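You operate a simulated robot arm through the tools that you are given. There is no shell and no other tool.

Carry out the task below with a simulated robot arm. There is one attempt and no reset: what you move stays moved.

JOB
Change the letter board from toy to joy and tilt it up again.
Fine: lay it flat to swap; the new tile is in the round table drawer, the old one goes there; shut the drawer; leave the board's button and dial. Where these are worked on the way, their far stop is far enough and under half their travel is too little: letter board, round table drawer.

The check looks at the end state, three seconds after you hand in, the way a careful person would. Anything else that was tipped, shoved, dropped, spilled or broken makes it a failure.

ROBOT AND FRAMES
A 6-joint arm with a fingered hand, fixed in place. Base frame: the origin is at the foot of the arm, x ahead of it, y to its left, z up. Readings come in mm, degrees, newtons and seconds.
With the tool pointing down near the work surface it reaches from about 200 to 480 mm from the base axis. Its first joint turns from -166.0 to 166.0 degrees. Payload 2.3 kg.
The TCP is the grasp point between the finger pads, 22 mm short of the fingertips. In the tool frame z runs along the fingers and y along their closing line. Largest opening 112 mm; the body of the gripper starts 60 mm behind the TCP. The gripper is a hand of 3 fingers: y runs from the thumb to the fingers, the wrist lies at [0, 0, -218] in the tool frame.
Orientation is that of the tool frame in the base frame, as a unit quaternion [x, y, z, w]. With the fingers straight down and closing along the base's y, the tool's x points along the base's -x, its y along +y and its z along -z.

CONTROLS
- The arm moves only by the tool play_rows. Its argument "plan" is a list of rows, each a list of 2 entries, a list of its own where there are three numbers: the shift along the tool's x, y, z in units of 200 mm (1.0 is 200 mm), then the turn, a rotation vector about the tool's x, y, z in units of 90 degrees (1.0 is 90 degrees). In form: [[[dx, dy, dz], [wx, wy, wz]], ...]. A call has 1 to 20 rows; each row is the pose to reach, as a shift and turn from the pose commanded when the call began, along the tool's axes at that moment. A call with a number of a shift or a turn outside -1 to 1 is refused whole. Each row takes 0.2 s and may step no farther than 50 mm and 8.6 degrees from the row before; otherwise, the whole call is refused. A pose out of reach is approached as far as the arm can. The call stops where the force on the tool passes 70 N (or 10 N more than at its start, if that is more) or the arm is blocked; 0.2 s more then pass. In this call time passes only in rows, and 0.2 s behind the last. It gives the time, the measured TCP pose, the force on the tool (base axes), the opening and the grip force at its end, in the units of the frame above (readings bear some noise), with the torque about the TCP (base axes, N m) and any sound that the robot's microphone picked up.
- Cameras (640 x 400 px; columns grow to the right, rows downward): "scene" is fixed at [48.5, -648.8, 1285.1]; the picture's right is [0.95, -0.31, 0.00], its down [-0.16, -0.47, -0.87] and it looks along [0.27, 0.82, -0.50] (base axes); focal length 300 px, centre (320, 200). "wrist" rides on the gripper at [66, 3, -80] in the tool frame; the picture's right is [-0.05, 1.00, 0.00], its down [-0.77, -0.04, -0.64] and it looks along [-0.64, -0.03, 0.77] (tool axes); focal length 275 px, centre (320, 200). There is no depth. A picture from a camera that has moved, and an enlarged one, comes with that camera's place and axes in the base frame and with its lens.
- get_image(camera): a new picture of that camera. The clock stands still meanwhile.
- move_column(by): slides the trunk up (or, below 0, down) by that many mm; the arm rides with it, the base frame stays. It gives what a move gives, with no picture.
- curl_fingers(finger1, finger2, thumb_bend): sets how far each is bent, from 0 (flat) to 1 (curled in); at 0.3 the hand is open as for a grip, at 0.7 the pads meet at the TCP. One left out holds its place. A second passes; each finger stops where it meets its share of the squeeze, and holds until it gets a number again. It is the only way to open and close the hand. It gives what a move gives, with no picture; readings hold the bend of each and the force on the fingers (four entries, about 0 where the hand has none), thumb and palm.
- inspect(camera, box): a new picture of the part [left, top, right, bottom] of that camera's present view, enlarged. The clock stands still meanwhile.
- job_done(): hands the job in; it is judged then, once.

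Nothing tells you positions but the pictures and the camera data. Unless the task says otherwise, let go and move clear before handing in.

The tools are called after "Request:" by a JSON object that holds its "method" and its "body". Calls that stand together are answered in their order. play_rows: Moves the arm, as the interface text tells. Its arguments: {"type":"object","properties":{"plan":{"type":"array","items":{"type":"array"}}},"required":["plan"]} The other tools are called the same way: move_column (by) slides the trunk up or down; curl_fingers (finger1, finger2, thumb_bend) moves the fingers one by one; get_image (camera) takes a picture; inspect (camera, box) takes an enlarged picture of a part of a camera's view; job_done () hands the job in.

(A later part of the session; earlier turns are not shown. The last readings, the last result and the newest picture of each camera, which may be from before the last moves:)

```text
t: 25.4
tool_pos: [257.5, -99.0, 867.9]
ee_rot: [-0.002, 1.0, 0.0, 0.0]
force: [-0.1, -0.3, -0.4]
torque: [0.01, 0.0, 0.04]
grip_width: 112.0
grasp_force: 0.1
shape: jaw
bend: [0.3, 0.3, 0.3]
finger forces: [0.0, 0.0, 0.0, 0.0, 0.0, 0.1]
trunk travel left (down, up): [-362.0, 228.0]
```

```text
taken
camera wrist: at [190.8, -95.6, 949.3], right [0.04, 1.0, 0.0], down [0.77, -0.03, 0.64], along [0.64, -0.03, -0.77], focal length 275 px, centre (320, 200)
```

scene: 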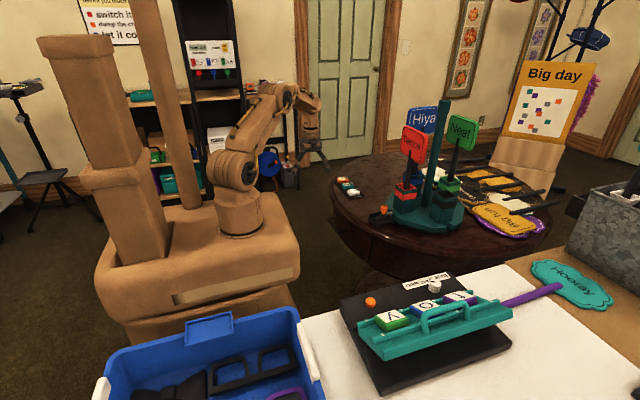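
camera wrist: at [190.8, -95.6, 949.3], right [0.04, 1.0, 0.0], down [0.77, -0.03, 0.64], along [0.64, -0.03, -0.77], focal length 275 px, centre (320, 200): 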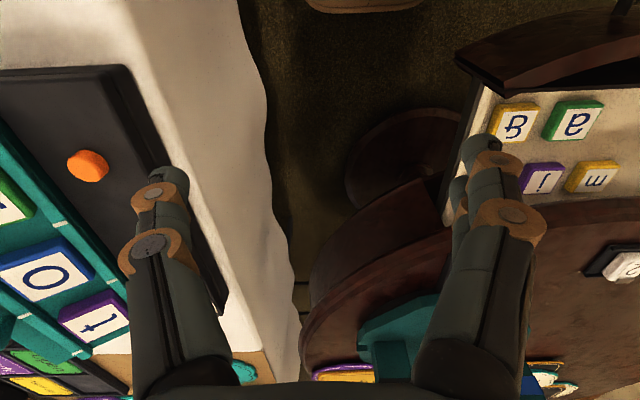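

The path was clear despite the first refused call. I'm now at y≈−99; I'll rise and go to y≈−300 for a side view of the board.

Request:
{"method": "play_rows", "body": {"plan": [[[0, -0.1, -0.2], [0, 0, 0]], [[0, -0.25, -0.38], [0, 0, 0]], [[0, -0.47, -0.46], [0, 0, 0]], [[0, -0.7, -0.46], [0, 0, 0]], [[0, -0.9, -0.46], [0, 0, 0]], [[0, -1.0, -0.46], [0, 0, 0]]]}}

Request:
{"method": "get_image", "body": {"camera": "wrist"}}

```text
t: 26.8
tool_pos: [261.5, -290.1, 954.6]
ee_rot: [0.001, 1.0, -0.002, 0.0]
force: [-0.1, -0.5, 0.5]
torque: [0.02, -0.02, 0.02]
grip_width: 112.1
grasp_force: 0.0
shape: jaw
bend: [0.3, 0.3, 0.3]
finger forces: [0.0, 0.0, 0.0, 0.0, 0.0, 0.0]
out of reach, approached as far as the arm can: row 6
trunk travel left (down, up): [-362.0, 228.0]
```

```text
taken
camera wrist: at [194.4, -286.9, 1036.9], right [0.05, 1.0, 0.0], down [0.77, -0.04, 0.64], along [0.63, -0.03, -0.77], focal length 275 px, centre (320, 200)
```

wrist: 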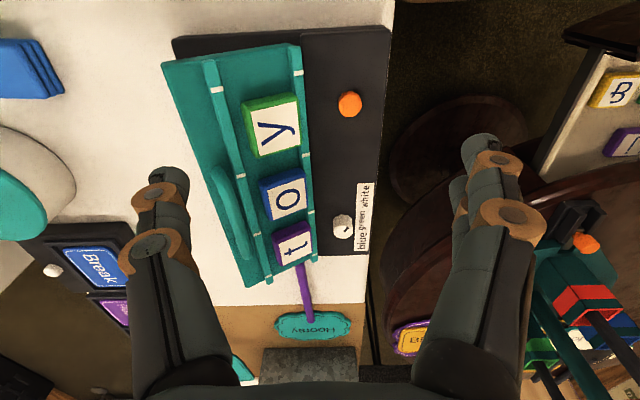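

I can see the board from its left end; I'll enlarge to measure the tilt and handle.

Request:
{"method": "inspect", "body": {"camera": "wrist", "box": [150, 20, 400, 300]}}

Request:
{"method": "inspect", "body": {"camera": "wrist", "box": [150, 20, 320, 140]}}

Request:
{"method": "inspect", "body": {"camera": "wrist", "box": [190, 150, 350, 300]}}

```text
1.43 times, centred on (275, 160) of wrist
camera zoom: at [194.4, -286.9, 1036.9], right [0.05, 1.0, 0.0], down [0.77, -0.04, 0.64], along [0.63, -0.03, -0.77], focal length 393 px, centre (384, 257)
```

zoom: 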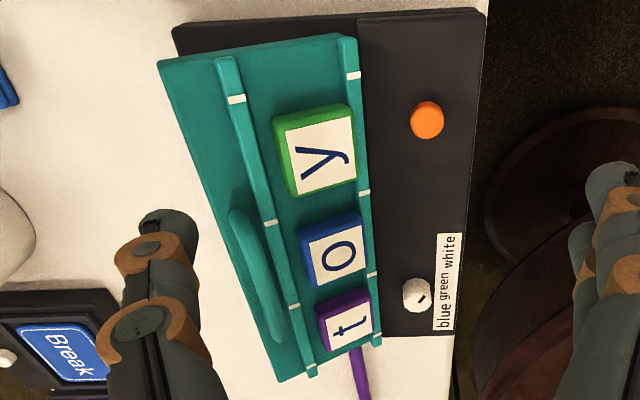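

```text
3.33 times, centred on (235, 80) of wrist
camera zoom: at [194.4, -286.9, 1036.9], right [0.05, 1.0, 0.0], down [0.77, -0.04, 0.64], along [0.63, -0.03, -0.77], focal length 918 px, centre (603, 600)
```

zoom: 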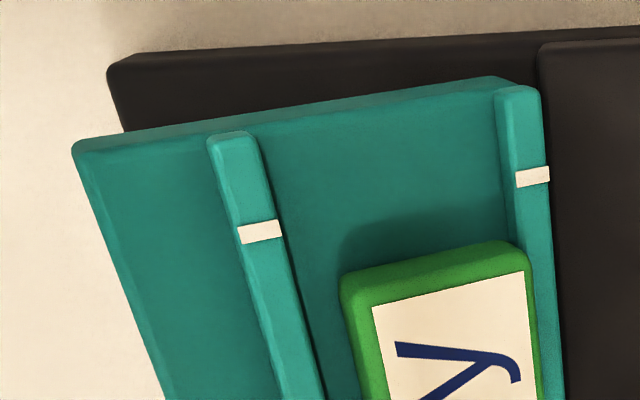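

```text
2.67 times, centred on (270, 225) of wrist
camera zoom: at [194.4, -286.9, 1036.9], right [0.05, 1.0, 0.0], down [0.77, -0.04, 0.64], along [0.63, -0.03, -0.77], focal length 734 px, centre (453, 133)
```

zoom: 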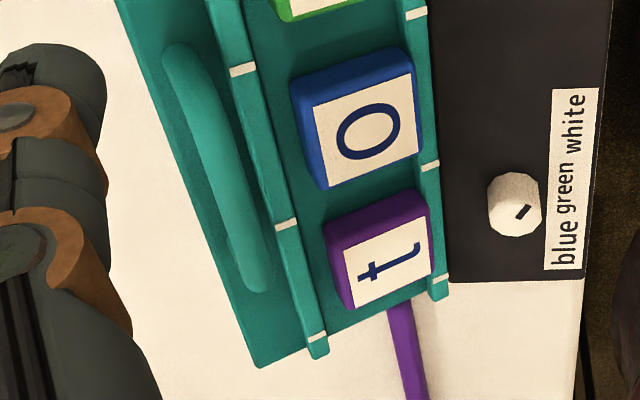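

Geometry: plate hinge edge near y≈−308, z≈786; free edge y≈−400, z≈829 (≈26° tilt); handle bar from x≈309 to 410 with top near (y −372, z 855). I'll turn the hand 90°, close it into a fist and prepare to press the handle down.

Request:
{"method": "play_rows", "body": {"plan": [[[-0.03, 0.01, 0], [0, 0, 0.085]], [[-0.06, 0.02, 0], [0, 0, 0.17]], [[-0.09, 0.03, 0], [0, 0, 0.255]], [[-0.12, 0.04, 0], [0, 0, 0.34]], [[-0.15, 0.05, 0], [0, 0, 0.425]], [[-0.18, 0.06, 0], [0, 0, 0.51]], [[-0.21, 0.07, 0], [0, 0, 0.595]], [[-0.24, 0.08, 0], [0, 0, 0.68]], [[-0.27, 0.09, 0], [0, 0, 0.765]], [[-0.3, 0.1, 0], [0, 0, 0.85]], [[-0.32, 0.1, 0], [0, 0, 0.925]], [[-0.32, 0.1, 0], [0, 0, 1.0]]]}}

Request:
{"method": "curl_fingers", "body": {"finger1": 0.7, "finger2": 0.7, "thumb_bend": 0.7}}

Request:
{"method": "get_image", "body": {"camera": "wrist"}}

```text
t: 29.4
tool_pos: [325.2, -269.0, 955.1]
ee_rot: [0.707, 0.707, 0.001, -0.001]
force: [-0.2, 0.5, -0.2]
torque: [-0.02, 0.0, 0.03]
grip_width: 112.0
grasp_force: 0.1
shape: jaw
bend: [0.3, 0.3, 0.3]
finger forces: [0.1, 0.0, 0.0, 0.0, 0.0, 0.1]
trunk travel left (down, up): [-362.0, 228.0]
```

```text
t: 30.4
tool_pos: [324.5, -269.7, 955.2]
ee_rot: [0.706, 0.708, 0.0, 0.0]
force: [0.3, 0.6, -0.4]
torque: [0.0, 0.01, 0.03]
grip_width: 2.8
grasp_force: 0.0
shape: fingers
bend: [0.7, 0.7, 0.7]
finger forces: [0.0, 0.0, 0.0, 0.0, 0.1, 0.0]
trunk travel left (down, up): [-362.0, 228.0]
```

```text
taken
camera wrist: at [327.7, -203.9, 1037.0], right [1.0, -0.05, 0.0], down [-0.04, -0.77, 0.64], along [-0.03, -0.64, -0.77], focal length 275 px, centre (320, 200)
```

wrist: 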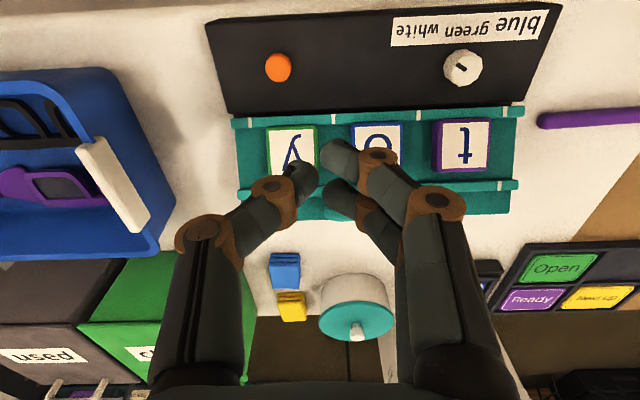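

The fist is formed. I tilt the hand 20° outward and bring the fingertips just above the left end of the handle.

Request:
{"method": "play_rows", "body": {"plan": [[[-0.1, 0, 0], [0, -0.055, 0]], [[-0.2, 0, 0.04], [0, -0.11, 0]], [[-0.32, 0, 0.12], [0, -0.165, 0]], [[-0.42, 0, 0.22], [0, -0.222, 0]], [[-0.475, 0, 0.29], [0, -0.222, 0]]]}}

Request:
{"method": "get_image", "body": {"camera": "wrist"}}

Request:
{"method": "inspect", "body": {"camera": "scene", "box": [320, 200, 560, 350]}}

```text
t: 31.6
tool_pos: [325.2, -364.8, 898.0]
ee_rot: [0.695, 0.697, -0.124, 0.123]
force: [-0.7, 0.4, 0.3]
torque: [0.0, -0.01, -0.04]
grip_width: 2.6
grasp_force: 0.1
shape: fingers
bend: [0.7, 0.7, 0.7]
finger forces: [0.0, 0.1, 0.0, 0.0, 0.0, 0.0]
trunk travel left (down, up): [-362.0, 228.0]
```

```text
taken
camera wrist: at [328.0, -275.8, 951.1], right [1.0, -0.04, 0.02], down [-0.04, -0.51, 0.86], along [-0.03, -0.86, -0.51], focal length 275 px, centre (320, 200)
```

wrist: 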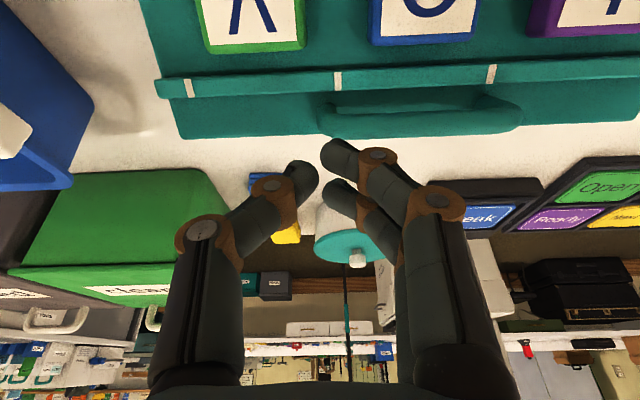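

```text
2.67 times, centred on (440, 275) of scene
camera zoom: at [48.5, -648.8, 1285.1], right [0.95, -0.31, 0.0], down [-0.16, -0.47, -0.87], along [0.27, 0.82, -0.5], focal length 801 px, centre (0, 0)
```

zoom: 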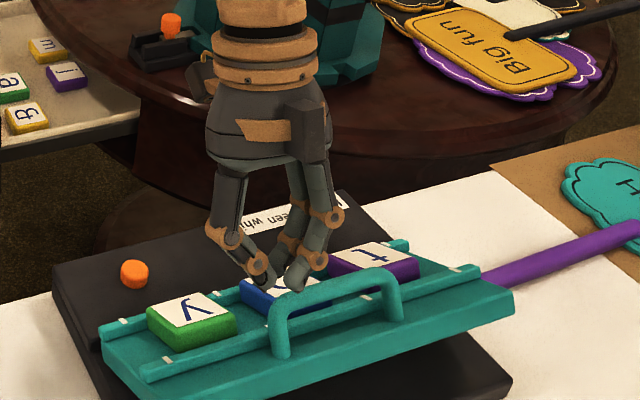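

The fist is right over the left corner of the handle; I shift 20 mm along +x onto the bar and press down along the expected arc, then look.

Request:
{"method": "play_rows", "body": {"plan": [[[0.0, 0.1, 0], [0, 0, 0]], [[0.0171, 0.1, 0.047], [0, 0, 0]], [[0.0342, 0.1, 0.094], [0, 0, 0]], [[0.0372, 0.1, 0.146], [0, 0, 0]], [[0.0321, 0.1, 0.1906], [0, 0, 0]]]}}

Request:
{"method": "inspect", "body": {"camera": "scene", "box": [320, 200, 560, 350]}}

Request:
{"method": "get_image", "body": {"camera": "wrist"}}

```text
t: 32.8
tool_pos: [345.7, -371.3, 859.2]
ee_rot: [0.695, 0.698, -0.122, 0.123]
force: [-0.2, -1.0, -0.3]
torque: [0.0, -0.06, -0.01]
grip_width: 2.6
grasp_force: 0.1
shape: fingers
bend: [0.7, 0.7, 0.7]
finger forces: [0.1, 0.1, 0.0, 0.1, 0.0, 0.0]
trunk travel left (down, up): [-362.0, 228.0]
```

```text
2.67 times, centred on (440, 275) of scene
camera zoom: at [48.5, -648.8, 1285.1], right [0.95, -0.31, 0.0], down [-0.16, -0.47, -0.87], along [0.27, 0.82, -0.5], focal length 801 px, centre (0, 0)
```

zoom: 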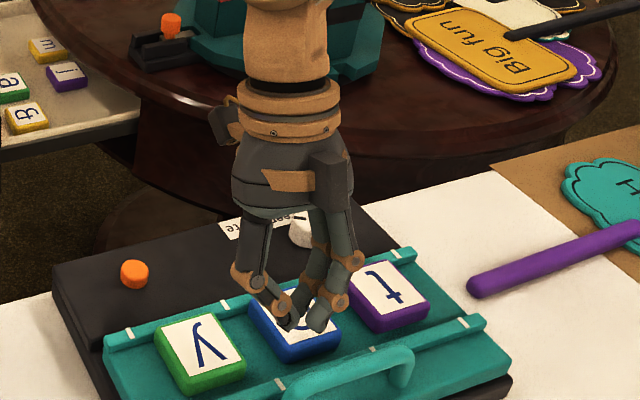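

```text
taken
camera wrist: at [348.1, -282.3, 913.1], right [1.0, -0.04, 0.02], down [-0.04, -0.51, 0.86], along [-0.03, -0.86, -0.51], focal length 275 px, centre (320, 200)
```

wrist: 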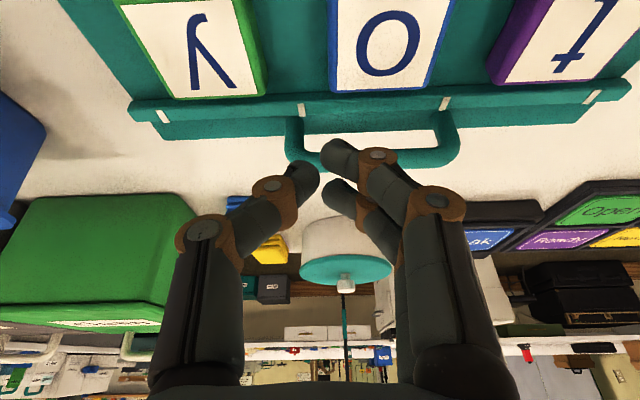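

The plate dropped with hardly any force and looks nearly flat now. I'll raise the hand and check.

Request:
{"method": "play_rows", "body": {"plan": [[[-0.02, 0, -0.1], [0, 0, 0]], [[-0.05, 0, -0.25], [0, 0, 0]], [[0.05, 0, -0.4], [0, 0, 0]], [[0.2, 0, -0.5], [0, 0, 0]]]}}

Request:
{"method": "get_image", "body": {"camera": "wrist"}}

Request:
{"method": "inspect", "body": {"camera": "scene", "box": [320, 250, 560, 400]}}

```text
t: 33.8
tool_pos: [344.9, -298.7, 941.6]
ee_rot: [0.696, 0.697, -0.123, 0.123]
force: [0.5, 0.1, 0.3]
torque: [0.01, -0.02, -0.02]
grip_width: 2.6
grasp_force: 0.0
shape: fingers
bend: [0.7, 0.7, 0.7]
finger forces: [0.0, 0.0, 0.0, 0.0, 0.1, 0.0]
trunk travel left (down, up): [-362.0, 228.0]
```

```text
taken
camera wrist: at [347.6, -210.4, 994.5], right [1.0, -0.04, 0.02], down [-0.04, -0.51, 0.86], along [-0.03, -0.86, -0.51], focal length 275 px, centre (320, 200)
```

wrist: 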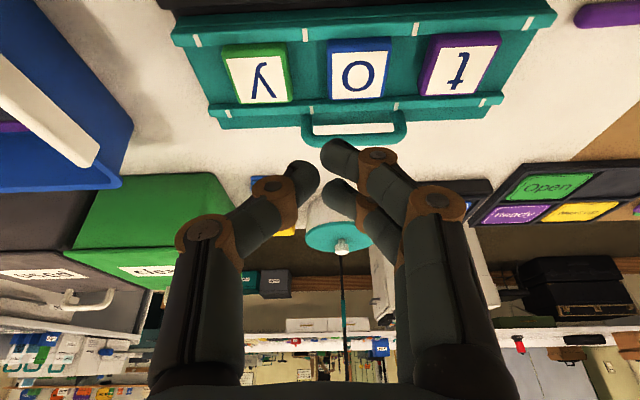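

```text
2.67 times, centred on (440, 325) of scene
camera zoom: at [48.5, -648.8, 1285.1], right [0.95, -0.31, 0.0], down [-0.16, -0.47, -0.87], along [0.27, 0.82, -0.5], focal length 801 px, centre (0, -133)
```

zoom: 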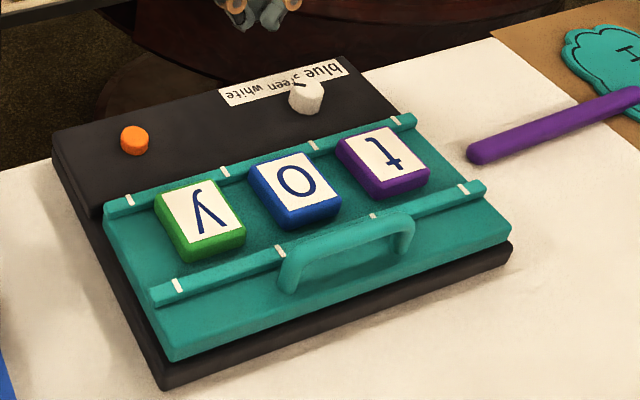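

The board is flat on its base now, with all tiles in place. I level the hand, reopen the fingers and look at the "t" tile for exact measurements.

Request:
{"method": "play_rows", "body": {"plan": [[[0.12, 0.08, 0], [0, 0.055, 0]], [[0.25, 0.17, 0], [0, 0.11, 0]], [[0.38, 0.26, 0.01], [0, 0.165, 0]], [[0.48, 0.34, 0.02], [0, 0.222, 0]], [[0.535, 0.375, 0.023], [0, 0.222, 0]]]}}

Request:
{"method": "curl_fingers", "body": {"finger1": 0.3, "finger2": 0.3, "thumb_bend": 0.3}}

Request:
{"method": "get_image", "body": {"camera": "wrist"}}

Request:
{"method": "inspect", "body": {"camera": "wrist", "box": [200, 130, 460, 290]}}

```text
t: 35.0
tool_pos: [421.7, -201.5, 899.3]
ee_rot: [0.707, 0.707, 0.0, 0.0]
force: [-0.3, 0.2, -0.6]
torque: [0.02, 0.0, -0.03]
grip_width: 2.3
grasp_force: 0.1
shape: fingers
bend: [0.7, 0.7, 0.7]
finger forces: [0.1, 0.0, 0.0, 0.1, 0.0, 0.0]
trunk travel left (down, up): [-362.0, 228.0]
```

```text
t: 36.0
tool_pos: [420.8, -201.4, 899.3]
ee_rot: [0.706, 0.708, 0.0, 0.0]
force: [0.5, -0.6, 0.9]
torque: [0.01, -0.01, 0.01]
grip_width: 111.0
grasp_force: 0.1
shape: fingers
bend: [0.3, 0.3, 0.3]
finger forces: [0.0, 0.0, 0.1, 0.0, 0.1, 0.0]
trunk travel left (down, up): [-362.0, 228.0]
```

```text
taken
camera wrist: at [423.1, -135.4, 980.5], right [1.0, -0.05, 0.0], down [-0.04, -0.77, 0.64], along [-0.03, -0.64, -0.77], focal length 275 px, centre (320, 200)
```

wrist: 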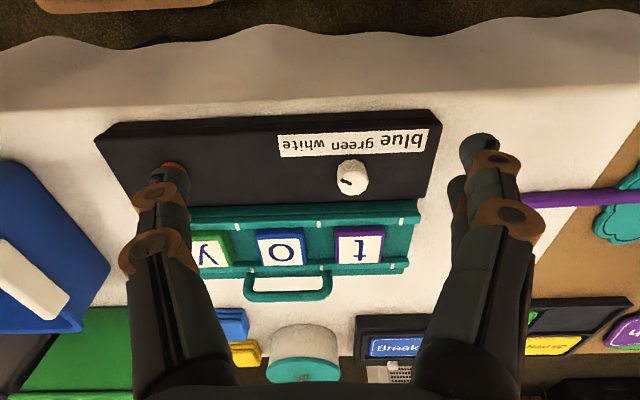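

```text
2.46 times, centred on (330, 210) of wrist
camera zoom: at [423.1, -135.4, 980.5], right [1.0, -0.05, 0.0], down [-0.04, -0.77, 0.64], along [-0.03, -0.64, -0.77], focal length 678 px, centre (295, 175)
```

zoom: 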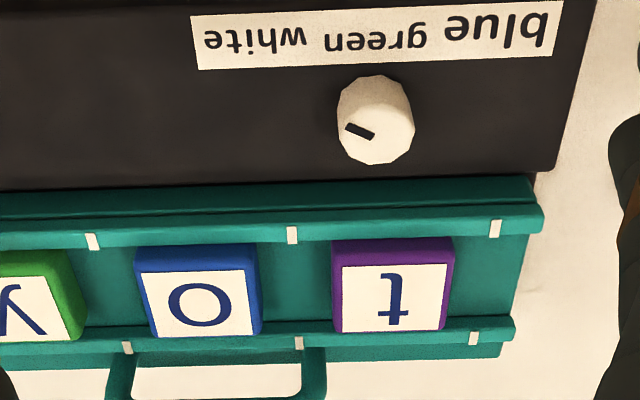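

Tile "t" is now flat with its top centre near (453, −346, 802). I'll pre-close the fingers to about 70 mm and tilt the hand (10° along x, 32° along −y) to a stand-off pose for grasping it.

Request:
{"method": "curl_fingers", "body": {"finger1": 0.45, "finger2": 0.45, "thumb_bend": 0.45}}

Request:
{"method": "play_rows", "body": {"plan": [[[-0.1, 0.017, 0.0], [-0.0216, -0.0709, 0.0062]], [[-0.2, 0.034, 0.02], [-0.0433, -0.1419, 0.0124]], [[-0.3, 0.051, 0.04], [-0.0649, -0.2128, 0.0186]], [[-0.4, 0.068, 0.06], [-0.0866, -0.2838, 0.0248]], [[-0.501, 0.0845, 0.0825], [-0.1082, -0.3547, 0.031]]]}}

Request:
{"method": "get_image", "body": {"camera": "wrist"}}

Request:
{"method": "inspect", "body": {"camera": "scene", "box": [320, 200, 560, 350]}}

```text
t: 37.0
tool_pos: [420.4, -201.6, 899.7]
ee_rot: [0.706, 0.708, -0.001, -0.001]
force: [0.8, 0.6, 0.3]
torque: [0.0, 0.01, 0.01]
grip_width: 70.2
grasp_force: 0.1
shape: fingers
bend: [0.45, 0.45, 0.45]
finger forces: [0.0, 0.0, 0.0, 0.0, 0.1, 0.0]
trunk travel left (down, up): [-362.0, 228.0]
```

```text
t: 38.2
tool_pos: [436.7, -300.7, 881.2]
ee_rot: [0.693, 0.661, -0.135, 0.254]
force: [-0.3, -0.1, 0.3]
torque: [-0.02, 0.01, -0.01]
grip_width: 69.7
grasp_force: 0.1
shape: fingers
bend: [0.45, 0.45, 0.45]
finger forces: [0.0, 0.0, 0.0, 0.0, 0.0, 0.0]
trunk travel left (down, up): [-362.0, 228.0]
```

```text
taken
camera wrist: at [433.7, -203.0, 916.1], right [0.98, -0.04, 0.2], down [-0.2, -0.32, 0.93], along [0.03, -0.95, -0.32], focal length 275 px, centre (320, 200)
```

wrist: 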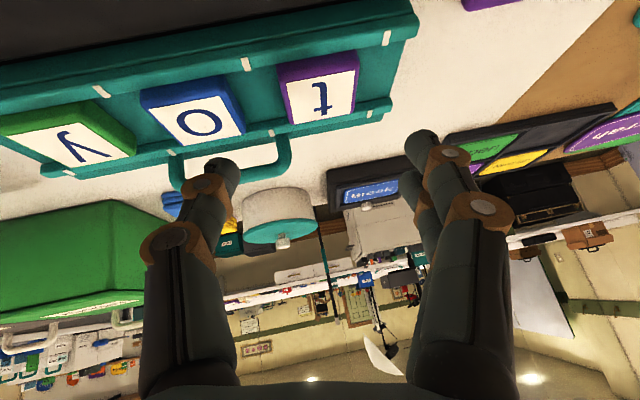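

```text
2.67 times, centred on (440, 275) of scene
camera zoom: at [48.5, -648.8, 1285.1], right [0.95, -0.31, 0.0], down [-0.16, -0.47, -0.87], along [0.27, 0.82, -0.5], focal length 801 px, centre (0, 0)
```

zoom: 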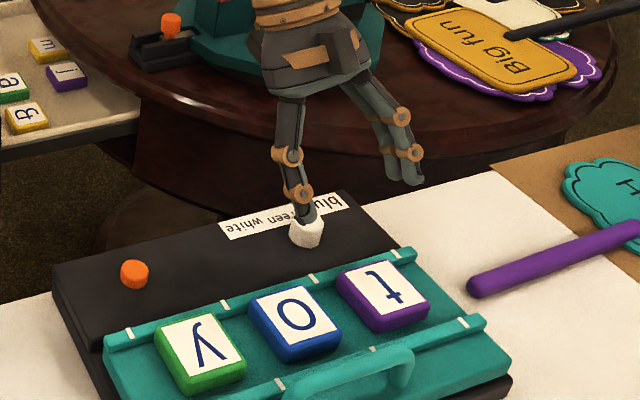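

The orientation is as planned. I zoom in on the tile in this view to refine its position.

Request:
{"method": "inspect", "body": {"camera": "wrist", "box": [230, 20, 430, 145]}}

```text
3.20 times, centred on (330, 82) of wrist
camera zoom: at [433.7, -203.0, 916.1], right [0.98, -0.04, 0.2], down [-0.2, -0.32, 0.93], along [0.03, -0.95, -0.32], focal length 881 px, centre (288, 576)
```

zoom: 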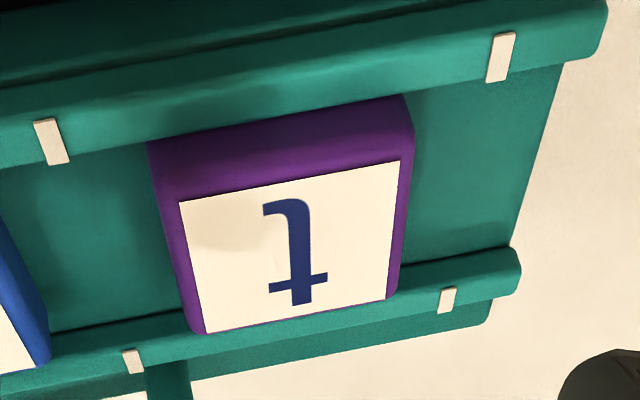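

The refined tile top centre is ≈(452.5, −347, 803.5), plate at z≈786. I advance along the tool axis most of the way and look again.

Request:
{"method": "play_rows", "body": {"plan": [[[-0.002, 0.0, 0.1], [0, 0, 0]], [[-0.005, 0.001, 0.2], [0, 0, 0]], [[-0.006, 0.001, 0.275], [0, 0, 0]]]}}

Request:
{"method": "get_image", "body": {"camera": "wrist"}}

Request:
{"method": "inspect", "body": {"camera": "scene", "box": [380, 240, 540, 340]}}

```text
t: 39.0
tool_pos: [445.9, -331.5, 837.5]
ee_rot: [0.694, 0.661, -0.134, 0.254]
force: [0.2, 0.8, 0.3]
torque: [-0.01, -0.02, 0.01]
grip_width: 69.9
grasp_force: 0.0
shape: fingers
bend: [0.45, 0.45, 0.45]
finger forces: [0.0, 0.1, 0.1, 0.1, 0.0, 0.0]
trunk travel left (down, up): [-362.0, 228.0]
```

```text
taken
camera wrist: at [442.1, -233.3, 871.4], right [0.98, -0.04, 0.2], down [-0.2, -0.32, 0.93], along [0.03, -0.95, -0.32], focal length 275 px, centre (320, 200)
```

wrist: 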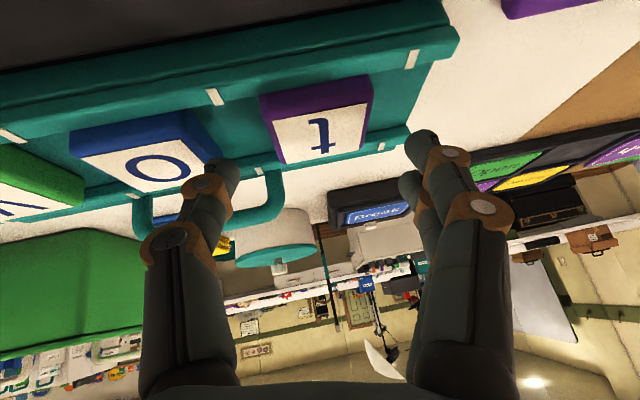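

```text
4.00 times, centred on (460, 290) of scene
camera zoom: at [48.5, -648.8, 1285.1], right [0.95, -0.31, 0.0], down [-0.16, -0.47, -0.87], along [0.27, 0.82, -0.5], focal length 1202 px, centre (-240, -160)
```

zoom: 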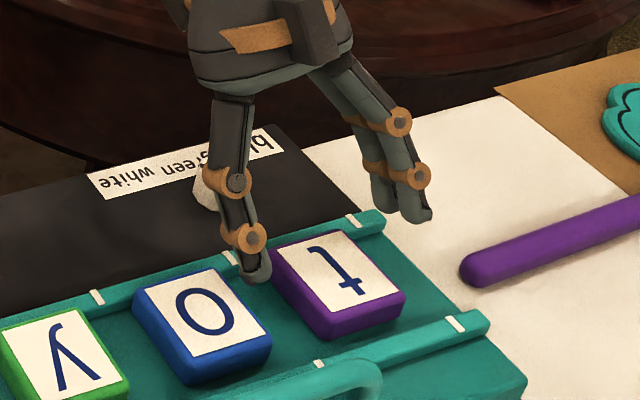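

The view matches predictions within ~1.5 mm. The tips extend about 29 mm past the TCP at this bend, so I descend only ~18 mm more in small steps.

Request:
{"method": "play_rows", "body": {"plan": [[[0, 0, 0.03], [0, 0, 0]], [[0, 0, 0.06], [0, 0, 0]], [[0, 0, 0.09], [0, 0, 0]]]}}

Request:
{"method": "inspect", "body": {"camera": "scene", "box": [400, 250, 520, 325]}}

Request:
{"method": "get_image", "body": {"camera": "wrist"}}

```text
t: 39.8
tool_pos: [448.2, -342.1, 822.0]
ee_rot: [0.693, 0.661, -0.135, 0.254]
force: [1.2, 0.1, -0.4]
torque: [-0.01, -0.01, 0.0]
grip_width: 69.7
grasp_force: 0.0
shape: fingers
bend: [0.45, 0.45, 0.45]
finger forces: [0.0, 0.0, 0.1, 0.0, 0.0, 0.0]
trunk travel left (down, up): [-362.0, 228.0]
```

```text
5.33 times, centred on (460, 288) of scene
camera zoom: at [48.5, -648.8, 1285.1], right [0.95, -0.31, 0.0], down [-0.16, -0.47, -0.87], along [0.27, 0.82, -0.5], focal length 1603 px, centre (-427, -267)
```

zoom: 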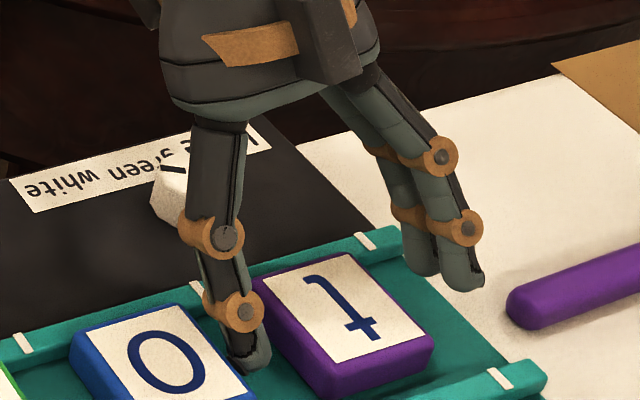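

```text
taken
camera wrist: at [444.9, -243.0, 856.4], right [0.98, -0.04, 0.2], down [-0.2, -0.32, 0.93], along [0.03, -0.95, -0.32], focal length 275 px, centre (320, 200)
```

wrist: 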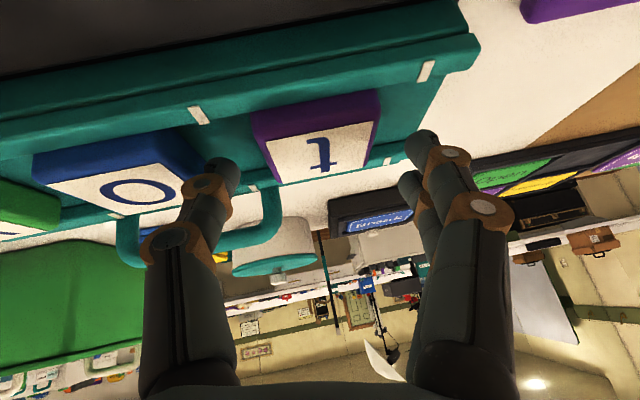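

The thumb sits in the gap between "o" and "t", but its tip is lower than the finger tip with this lean. I'll back out a little and re-orient (6° / 37°) so the thumb and the lower finger meet the tile at equal heights.

Request:
{"method": "play_rows", "body": {"plan": [[[0, 0, -0.05], [0, 0, 0]], [[0, 0, -0.1], [0, 0, 0]], [[0, 0, -0.14], [0, 0, 0]], [[0.018, 0.0125, -0.143], [0.0184, -0.0278, -0.0126]], [[0.0365, 0.0253, -0.145], [0.0367, -0.0556, -0.0252]]]}}

Request:
{"method": "get_image", "body": {"camera": "wrist"}}

Request:
{"method": "inspect", "body": {"camera": "scene", "box": [400, 250, 520, 325]}}

```text
t: 41.0
tool_pos: [448.9, -319.9, 844.0]
ee_rot: [0.681, 0.658, -0.189, 0.26]
force: [-0.4, 0.0, -0.1]
torque: [-0.02, 0.01, 0.01]
grip_width: 70.0
grasp_force: 0.0
shape: fingers
bend: [0.45, 0.45, 0.45]
finger forces: [0.1, 0.0, 0.0, 0.0, 0.1, 0.0]
trunk travel left (down, up): [-362.0, 228.0]
```

```text
taken
camera wrist: at [449.6, -218.1, 868.9], right [0.99, -0.04, 0.13], down [-0.14, -0.23, 0.96], along [0.0, -0.97, -0.23], focal length 275 px, centre (320, 200)
```

wrist: 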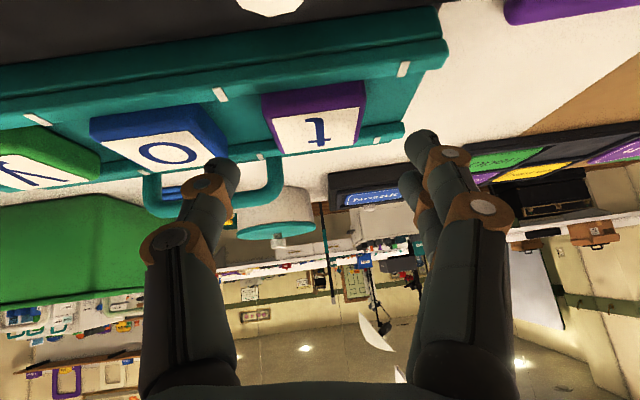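

```text
5.33 times, centred on (460, 288) of scene
camera zoom: at [48.5, -648.8, 1285.1], right [0.95, -0.31, 0.0], down [-0.16, -0.47, -0.87], along [0.27, 0.82, -0.5], focal length 1603 px, centre (-427, -267)
```

zoom: 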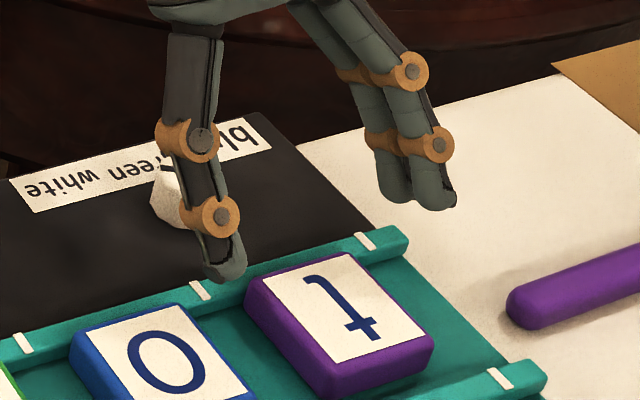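

Position predictions match the picture. I descend along the tool axis again.

Request:
{"method": "play_rows", "body": {"plan": [[[0, 0.004, 0.04], [0, 0, 0]], [[0, 0.004, 0.08], [0, 0, 0]], [[0, 0.004, 0.115], [0, 0, 0]]]}}

Request:
{"method": "inspect", "body": {"camera": "scene", "box": [400, 250, 520, 325]}}

Request:
{"method": "inspect", "body": {"camera": "wrist", "box": [180, 60, 480, 240]}}

```text
t: 41.8
tool_pos: [452.5, -331.9, 824.9]
ee_rot: [0.68, 0.659, -0.189, 0.26]
force: [-0.8, 0.2, -0.5]
torque: [-0.01, 0.02, 0.01]
grip_width: 69.7
grasp_force: 0.0
shape: fingers
bend: [0.45, 0.45, 0.45]
finger forces: [0.0, 0.0, 0.0, 0.0, 0.0, 0.0]
trunk travel left (down, up): [-362.0, 228.0]
```

```text
5.33 times, centred on (460, 288) of scene
camera zoom: at [48.5, -648.8, 1285.1], right [0.95, -0.31, 0.0], down [-0.16, -0.47, -0.87], along [0.27, 0.82, -0.5], focal length 1603 px, centre (-427, -267)
```

zoom: 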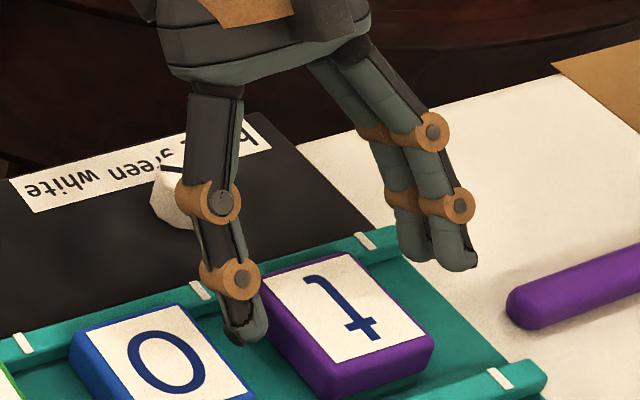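

```text
2.13 times, centred on (330, 150) of wrist
camera zoom: at [452.4, -231.9, 850.3], right [0.99, -0.04, 0.13], down [-0.14, -0.23, 0.96], along [0.0, -0.97, -0.24], focal length 587 px, centre (299, 307)
```

zoom: 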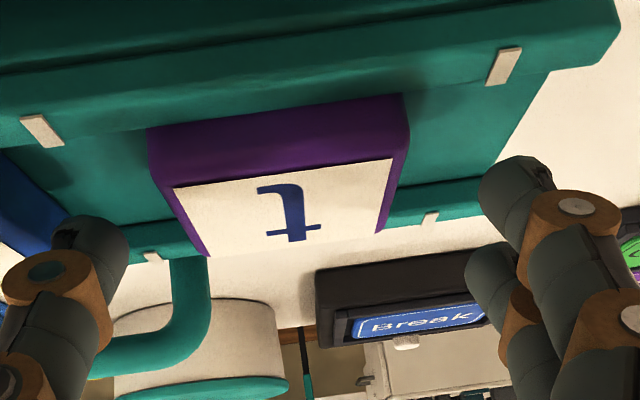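

Good clearance on both sides. I do the last few millimetres and then close the thumb and the two fingers on the tile.

Request:
{"method": "play_rows", "body": {"plan": [[[-0.006, -0.006, 0.02], [0, 0, 0]], [[-0.0104, -0.01, 0.038], [0, 0, 0]]]}}

Request:
{"method": "inspect", "body": {"camera": "scene", "box": [400, 250, 520, 325]}}

```text
t: 42.4
tool_pos: [449.9, -339.3, 819.3]
ee_rot: [0.681, 0.658, -0.189, 0.26]
force: [-0.4, 0.4, 0.2]
torque: [-0.03, 0.04, -0.02]
grip_width: 70.0
grasp_force: 0.1
shape: fingers
bend: [0.45, 0.45, 0.45]
finger forces: [0.0, 0.0, 0.0, 0.1, 0.0, 0.0]
trunk travel left (down, up): [-362.0, 228.0]
```

```text
5.33 times, centred on (460, 288) of scene
camera zoom: at [48.5, -648.8, 1285.1], right [0.95, -0.31, 0.0], down [-0.16, -0.47, -0.87], along [0.27, 0.82, -0.5], focal length 1603 px, centre (-427, -267)
```

zoom: 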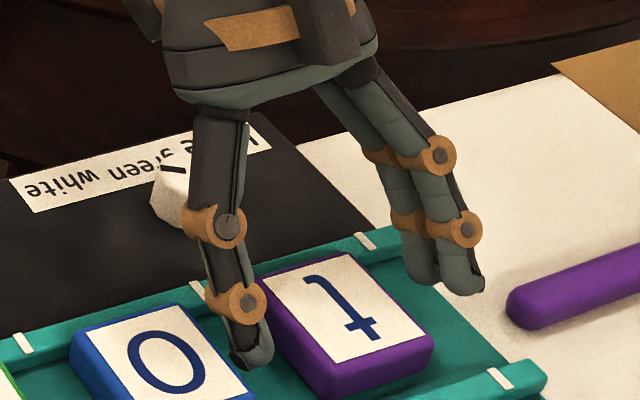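

The thumb is in the gap beside "t" and the fingers on its other side; closing now.

Request:
{"method": "curl_fingers", "body": {"finger1": 0.6, "finger2": 0.6, "thumb_bend": 0.6}}

Request:
{"method": "inspect", "body": {"camera": "scene", "box": [400, 250, 520, 325]}}

Request:
{"method": "inspect", "body": {"camera": "wrist", "box": [180, 60, 480, 240]}}

```text
t: 43.4
tool_pos: [449.4, -339.5, 819.2]
ee_rot: [0.68, 0.659, -0.189, 0.26]
force: [-0.1, -1.4, 0.8]
torque: [-0.05, 0.0, -0.02]
grip_width: 43.7
grasp_force: 4.8
shape: fingers
bend: [0.54, 0.6, 0.57]
finger forces: [4.2, 0.1, 0.0, 0.1, 4.7, 0.0]
trunk travel left (down, up): [-362.0, 228.0]
```

```text
5.33 times, centred on (460, 288) of scene
camera zoom: at [48.5, -648.8, 1285.1], right [0.95, -0.31, 0.0], down [-0.16, -0.47, -0.87], along [0.27, 0.82, -0.5], focal length 1603 px, centre (-427, -267)
```

zoom: 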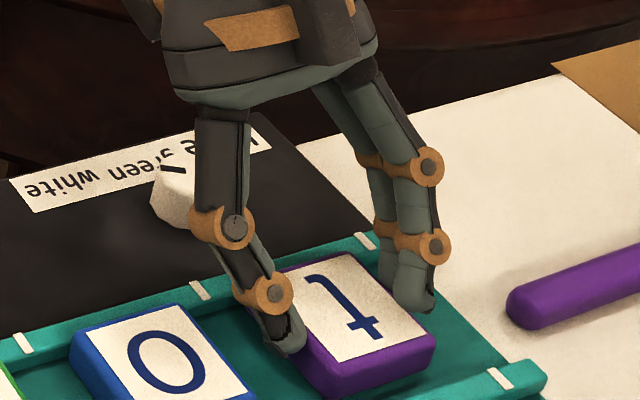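

```text
2.13 times, centred on (330, 150) of wrist
camera zoom: at [450.7, -238.8, 845.5], right [0.99, -0.04, 0.13], down [-0.14, -0.23, 0.96], along [0.0, -0.97, -0.24], focal length 587 px, centre (299, 307)
```

zoom: 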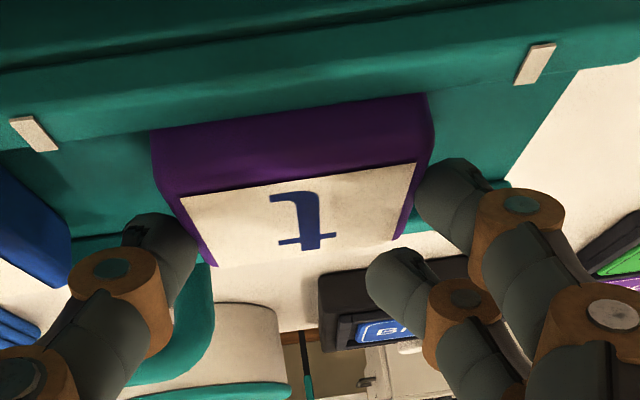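

Finger 1 and the thumb hold the tile (≈4.5 N), finger 2 is above it. I increase the squeeze slightly and check.

Request:
{"method": "curl_fingers", "body": {"finger1": 0.65, "thumb_bend": 0.65}}

```text
t: 44.4
tool_pos: [450.3, -339.2, 820.4]
ee_rot: [0.68, 0.659, -0.189, 0.26]
force: [0.2, -1.4, 1.4]
torque: [-0.05, -0.02, -0.05]
grip_width: 42.7
grasp_force: 7.3
shape: fingers
bend: [0.53, 0.6, 0.6]
finger forces: [7.8, 0.0, 0.0, 0.1, 8.0, 0.1]
trunk travel left (down, up): [-362.0, 228.0]
```

Grip is about 7.5 N. I lift straight up 15 mm slowly and check how the tile hangs.

Request:
{"method": "play_rows", "body": {"plan": [[[-0.015, 0.0026, -0.0199], [0, 0, 0]], [[-0.03, 0.0052, -0.0397], [0, 0, 0]], [[-0.045, 0.0078, -0.0596], [0, 0, 0]]]}}

Request:
{"method": "inspect", "body": {"camera": "scene", "box": [400, 250, 520, 325]}}

Request:
{"method": "inspect", "body": {"camera": "wrist", "box": [180, 60, 480, 240]}}

```text
t: 45.2
tool_pos: [449.9, -339.9, 835.2]
ee_rot: [0.681, 0.658, -0.189, 0.259]
force: [0.0, 1.2, 0.0]
torque: [-0.01, -0.03, 0.01]
grip_width: 42.3
grasp_force: 6.7
shape: fingers
bend: [0.53, 0.6, 0.6]
finger forces: [7.1, 0.0, 0.0, 0.0, 7.7, 0.0]
trunk travel left (down, up): [-362.0, 228.0]
```

```text
5.33 times, centred on (460, 288) of scene
camera zoom: at [48.5, -648.8, 1285.1], right [0.95, -0.31, 0.0], down [-0.16, -0.47, -0.87], along [0.27, 0.82, -0.5], focal length 1603 px, centre (-427, -267)
```

zoom: 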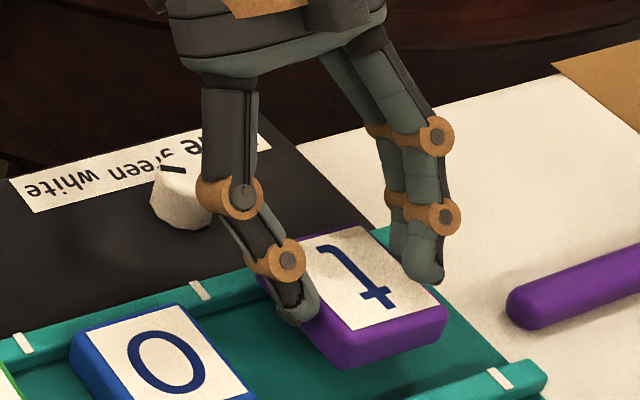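

```text
2.13 times, centred on (330, 150) of wrist
camera zoom: at [450.3, -238.6, 860.7], right [0.99, -0.04, 0.13], down [-0.14, -0.23, 0.96], along [0.0, -0.97, -0.24], focal length 587 px, centre (299, 307)
```

zoom: 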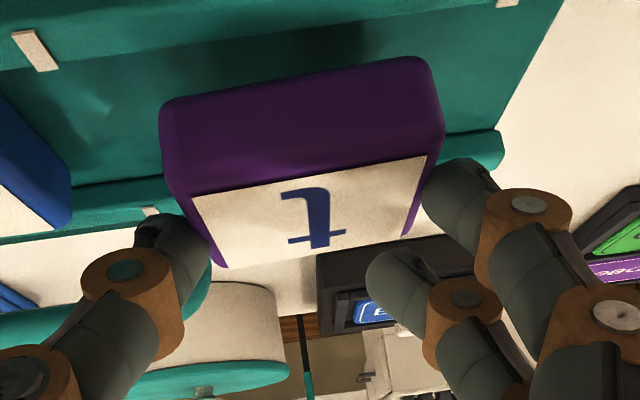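

The "t" is lifted and held well. Now I carry it up and away from the board toward the drawer side.

Request:
{"method": "play_rows", "body": {"plan": [[[-0.07, 0.0157, -0.134], [0, 0, 0]], [[-0.115, 0.034, -0.318], [0, 0, 0]], [[-0.046, -0.0576, -0.4766], [0, 0, 0]], [[0.056, -0.177, -0.632], [0, 0, 0]], [[0.1634, -0.3233, -0.7637], [0, 0, 0]]]}}

Request:
{"method": "get_image", "body": {"camera": "wrist"}}

Request:
{"method": "get_image", "body": {"camera": "scene"}}

```text
t: 46.4
tool_pos: [374.5, -221.7, 929.7]
ee_rot: [0.681, 0.658, -0.188, 0.261]
force: [-0.7, -0.2, 0.1]
torque: [-0.01, 0.0, 0.04]
grip_width: 14.6
grasp_force: 0.1
shape: fingers
bend: [0.65, 0.6, 0.65]
finger forces: [0.0, 0.0, 0.1, 0.0, 0.0, 0.0]
trunk travel left (down, up): [-362.0, 228.0]
```

```text
taken
camera wrist: at [375.1, -120.6, 956.0], right [0.99, -0.04, 0.13], down [-0.14, -0.23, 0.96], along [0.0, -0.97, -0.23], focal length 275 px, centre (320, 200)
```

wrist: 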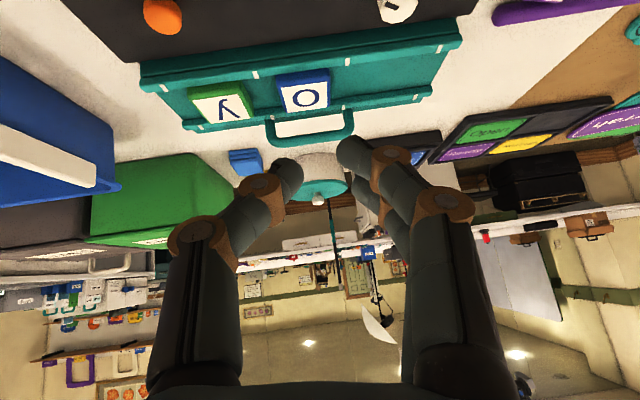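

```text
taken
```

scene: 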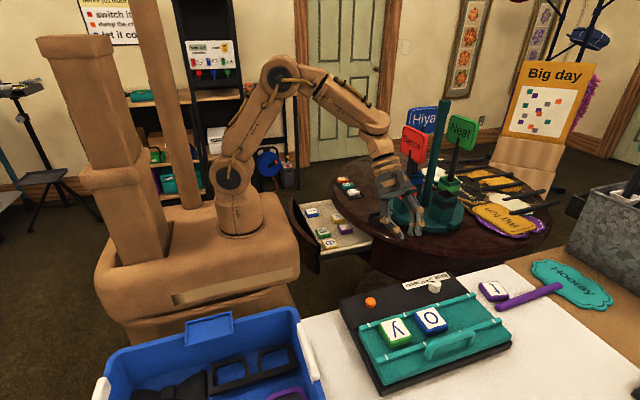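

The tile slipped out during the swing and landed face up on the white table, right of the board. I'll inspect where it lies and check that nothing else was disturbed.

Request:
{"method": "inspect", "body": {"camera": "scene", "box": [400, 250, 600, 375]}}

Request:
{"method": "inspect", "body": {"camera": "wrist", "box": [400, 0, 640, 150]}}

```text
3.20 times, centred on (500, 312) of scene
camera zoom: at [48.5, -648.8, 1285.1], right [0.95, -0.31, 0.0], down [-0.16, -0.47, -0.87], along [0.27, 0.82, -0.5], focal length 962 px, centre (-256, -160)
```

zoom: 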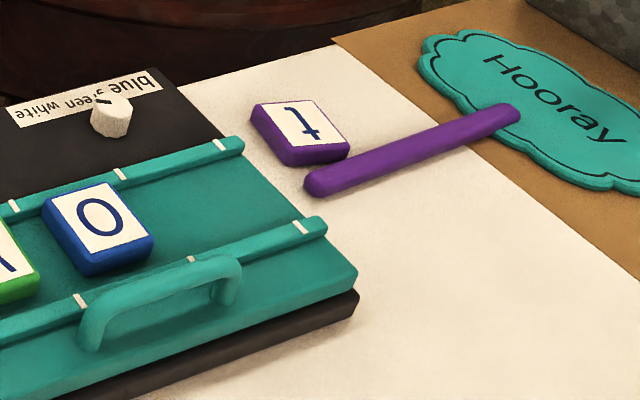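

```text
2.67 times, centred on (520, 75) of wrist
camera zoom: at [375.1, -120.6, 956.0], right [0.99, -0.04, 0.13], down [-0.14, -0.23, 0.96], along [0.0, -0.97, -0.23], focal length 734 px, centre (-213, 533)
```

zoom: 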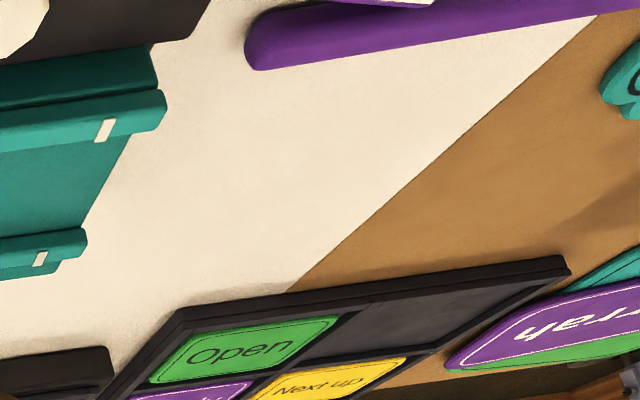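

The stick and sign look unmoved; the tile is beside the stick. I take close-up views to determine exactly how it lies.

Request:
{"method": "inspect", "body": {"camera": "scene", "box": [465, 265, 545, 315]}}

Request:
{"method": "inspect", "body": {"camera": "scene", "box": [290, 180, 390, 270]}}

```text
8.00 times, centred on (505, 290) of scene
camera zoom: at [48.5, -648.8, 1285.1], right [0.95, -0.31, 0.0], down [-0.16, -0.47, -0.87], along [0.27, 0.82, -0.5], focal length 2404 px, centre (-1160, -520)
```

zoom: 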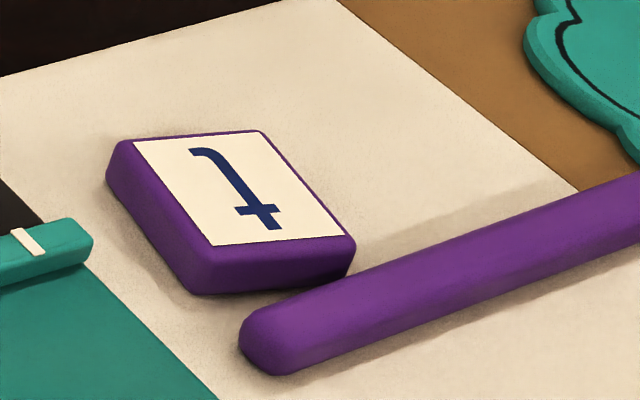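

```text
4.44 times, centred on (340, 225) of scene
camera zoom: at [48.5, -648.8, 1285.1], right [0.95, -0.31, 0.0], down [-0.16, -0.47, -0.87], along [0.27, 0.82, -0.5], focal length 1336 px, centre (231, 89)
```

zoom: 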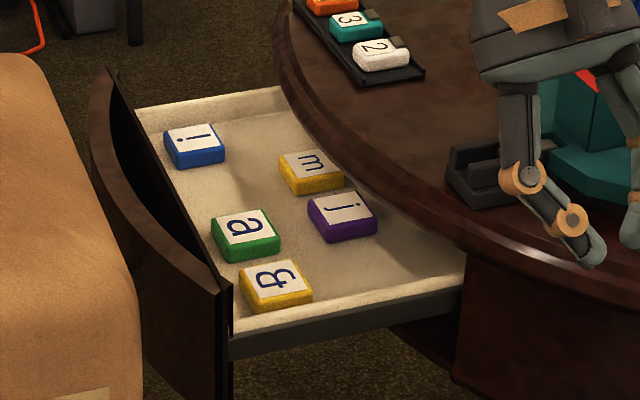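

Tile "t" lies at about (585, −301), yawed −14°, close to the stick; table z≈745. I'll make a fist, re-orient it outward (57° tilt), lower the trunk for reach, and drag the tile closer by pressing on it.

Request:
{"method": "curl_fingers", "body": {"finger1": 0.7, "finger2": 0.7, "thumb_bend": 0.7}}

Request:
{"method": "play_rows", "body": {"plan": [[[-0.022, 0.092, 0.0127], [-0.0588, -0.0204, -0.0651]], [[-0.044, 0.1835, 0.0254], [-0.1176, -0.0407, -0.1301]], [[-0.066, 0.275, 0.038], [-0.1763, -0.0611, -0.1952]], [[-0.088, 0.367, 0.0508], [-0.2351, -0.0815, -0.2603]], [[-0.11, 0.459, 0.0634], [-0.2939, -0.1018, -0.3253]], [[-0.132, 0.55, 0.076], [-0.3527, -0.1222, -0.3904]], [[-0.154, 0.642, 0.0888], [-0.4114, -0.1425, -0.4554]], [[-0.176, 0.734, 0.1015], [-0.4702, -0.1629, -0.5205]]]}}

Request:
{"method": "get_image", "body": {"camera": "scene"}}

```text
t: 47.4
tool_pos: [375.0, -222.0, 929.8]
ee_rot: [0.681, 0.658, -0.19, 0.26]
force: [-0.1, 0.6, -0.3]
torque: [0.0, -0.01, -0.02]
grip_width: 2.9
grasp_force: 0.0
shape: fingers
bend: [0.7, 0.7, 0.7]
finger forces: [0.0, 0.0, 0.1, 0.1, 0.0, 0.0]
trunk travel left (down, up): [-362.0, 228.0]
```

```text
t: 49.2
tool_pos: [535.1, -251.0, 957.2]
ee_rot: [0.209, 0.856, -0.117, 0.459]
force: [0.0, 0.0, -0.1]
torque: [-0.01, 0.01, 0.01]
grip_width: 2.7
grasp_force: 0.1
shape: fingers
bend: [0.7, 0.7, 0.7]
finger forces: [0.1, 0.0, 0.1, 0.0, 0.1, 0.0]
out of reach, approached as far as the arm can: row 8
trunk travel left (down, up): [-362.0, 228.0]
```

```text
taken
```

scene: 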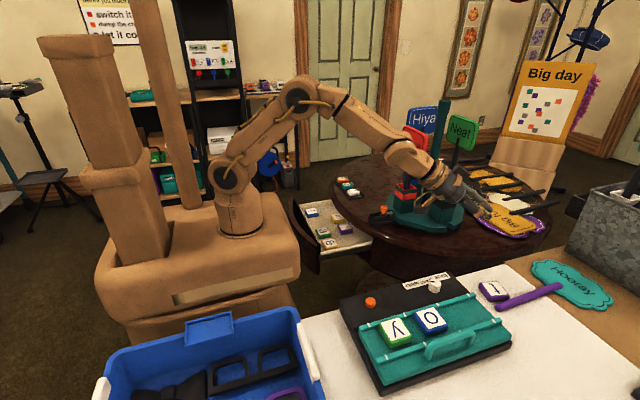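

Nearly at the wanted orientation. I lower the trunk by 80 mm for better reach at table height.

Request:
{"method": "move_column", "body": {"by": -80}}

Request:
{"method": "get_image", "body": {"camera": "wrist"}}

Request:
{"method": "inspect", "body": {"camera": "scene", "box": [400, 200, 600, 325]}}

```text
t: 50.4
tool_pos: [533.8, -250.9, 877.0]
ee_rot: [0.211, 0.854, -0.118, 0.46]
force: [-0.5, -0.3, -0.7]
torque: [0.04, -0.01, -0.02]
grip_width: 2.9
grasp_force: 0.1
shape: fingers
bend: [0.7, 0.7, 0.7]
finger forces: [0.0, 0.0, 0.1, 0.0, 0.1, 0.1]
trunk travel left (down, up): [-282.0, 308.0]
```

```text
taken
camera wrist: at [443.6, -200.6, 867.0], right [0.49, 0.87, 0.03], down [-0.11, 0.03, 0.99], along [0.87, -0.49, 0.11], focal length 275 px, centre (320, 200)
```

wrist: 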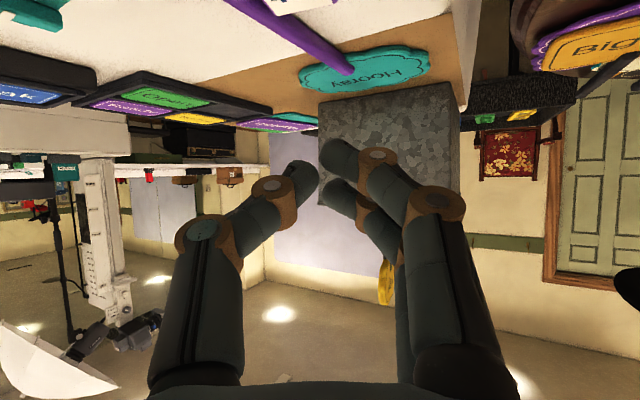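

```text
3.20 times, centred on (500, 262) of scene
camera zoom: at [48.5, -648.8, 1285.1], right [0.95, -0.31, 0.0], down [-0.16, -0.47, -0.87], along [0.27, 0.82, -0.5], focal length 962 px, centre (-256, 0)
```

zoom: 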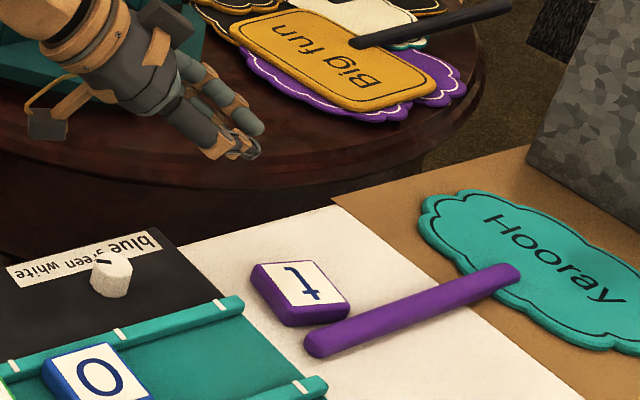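

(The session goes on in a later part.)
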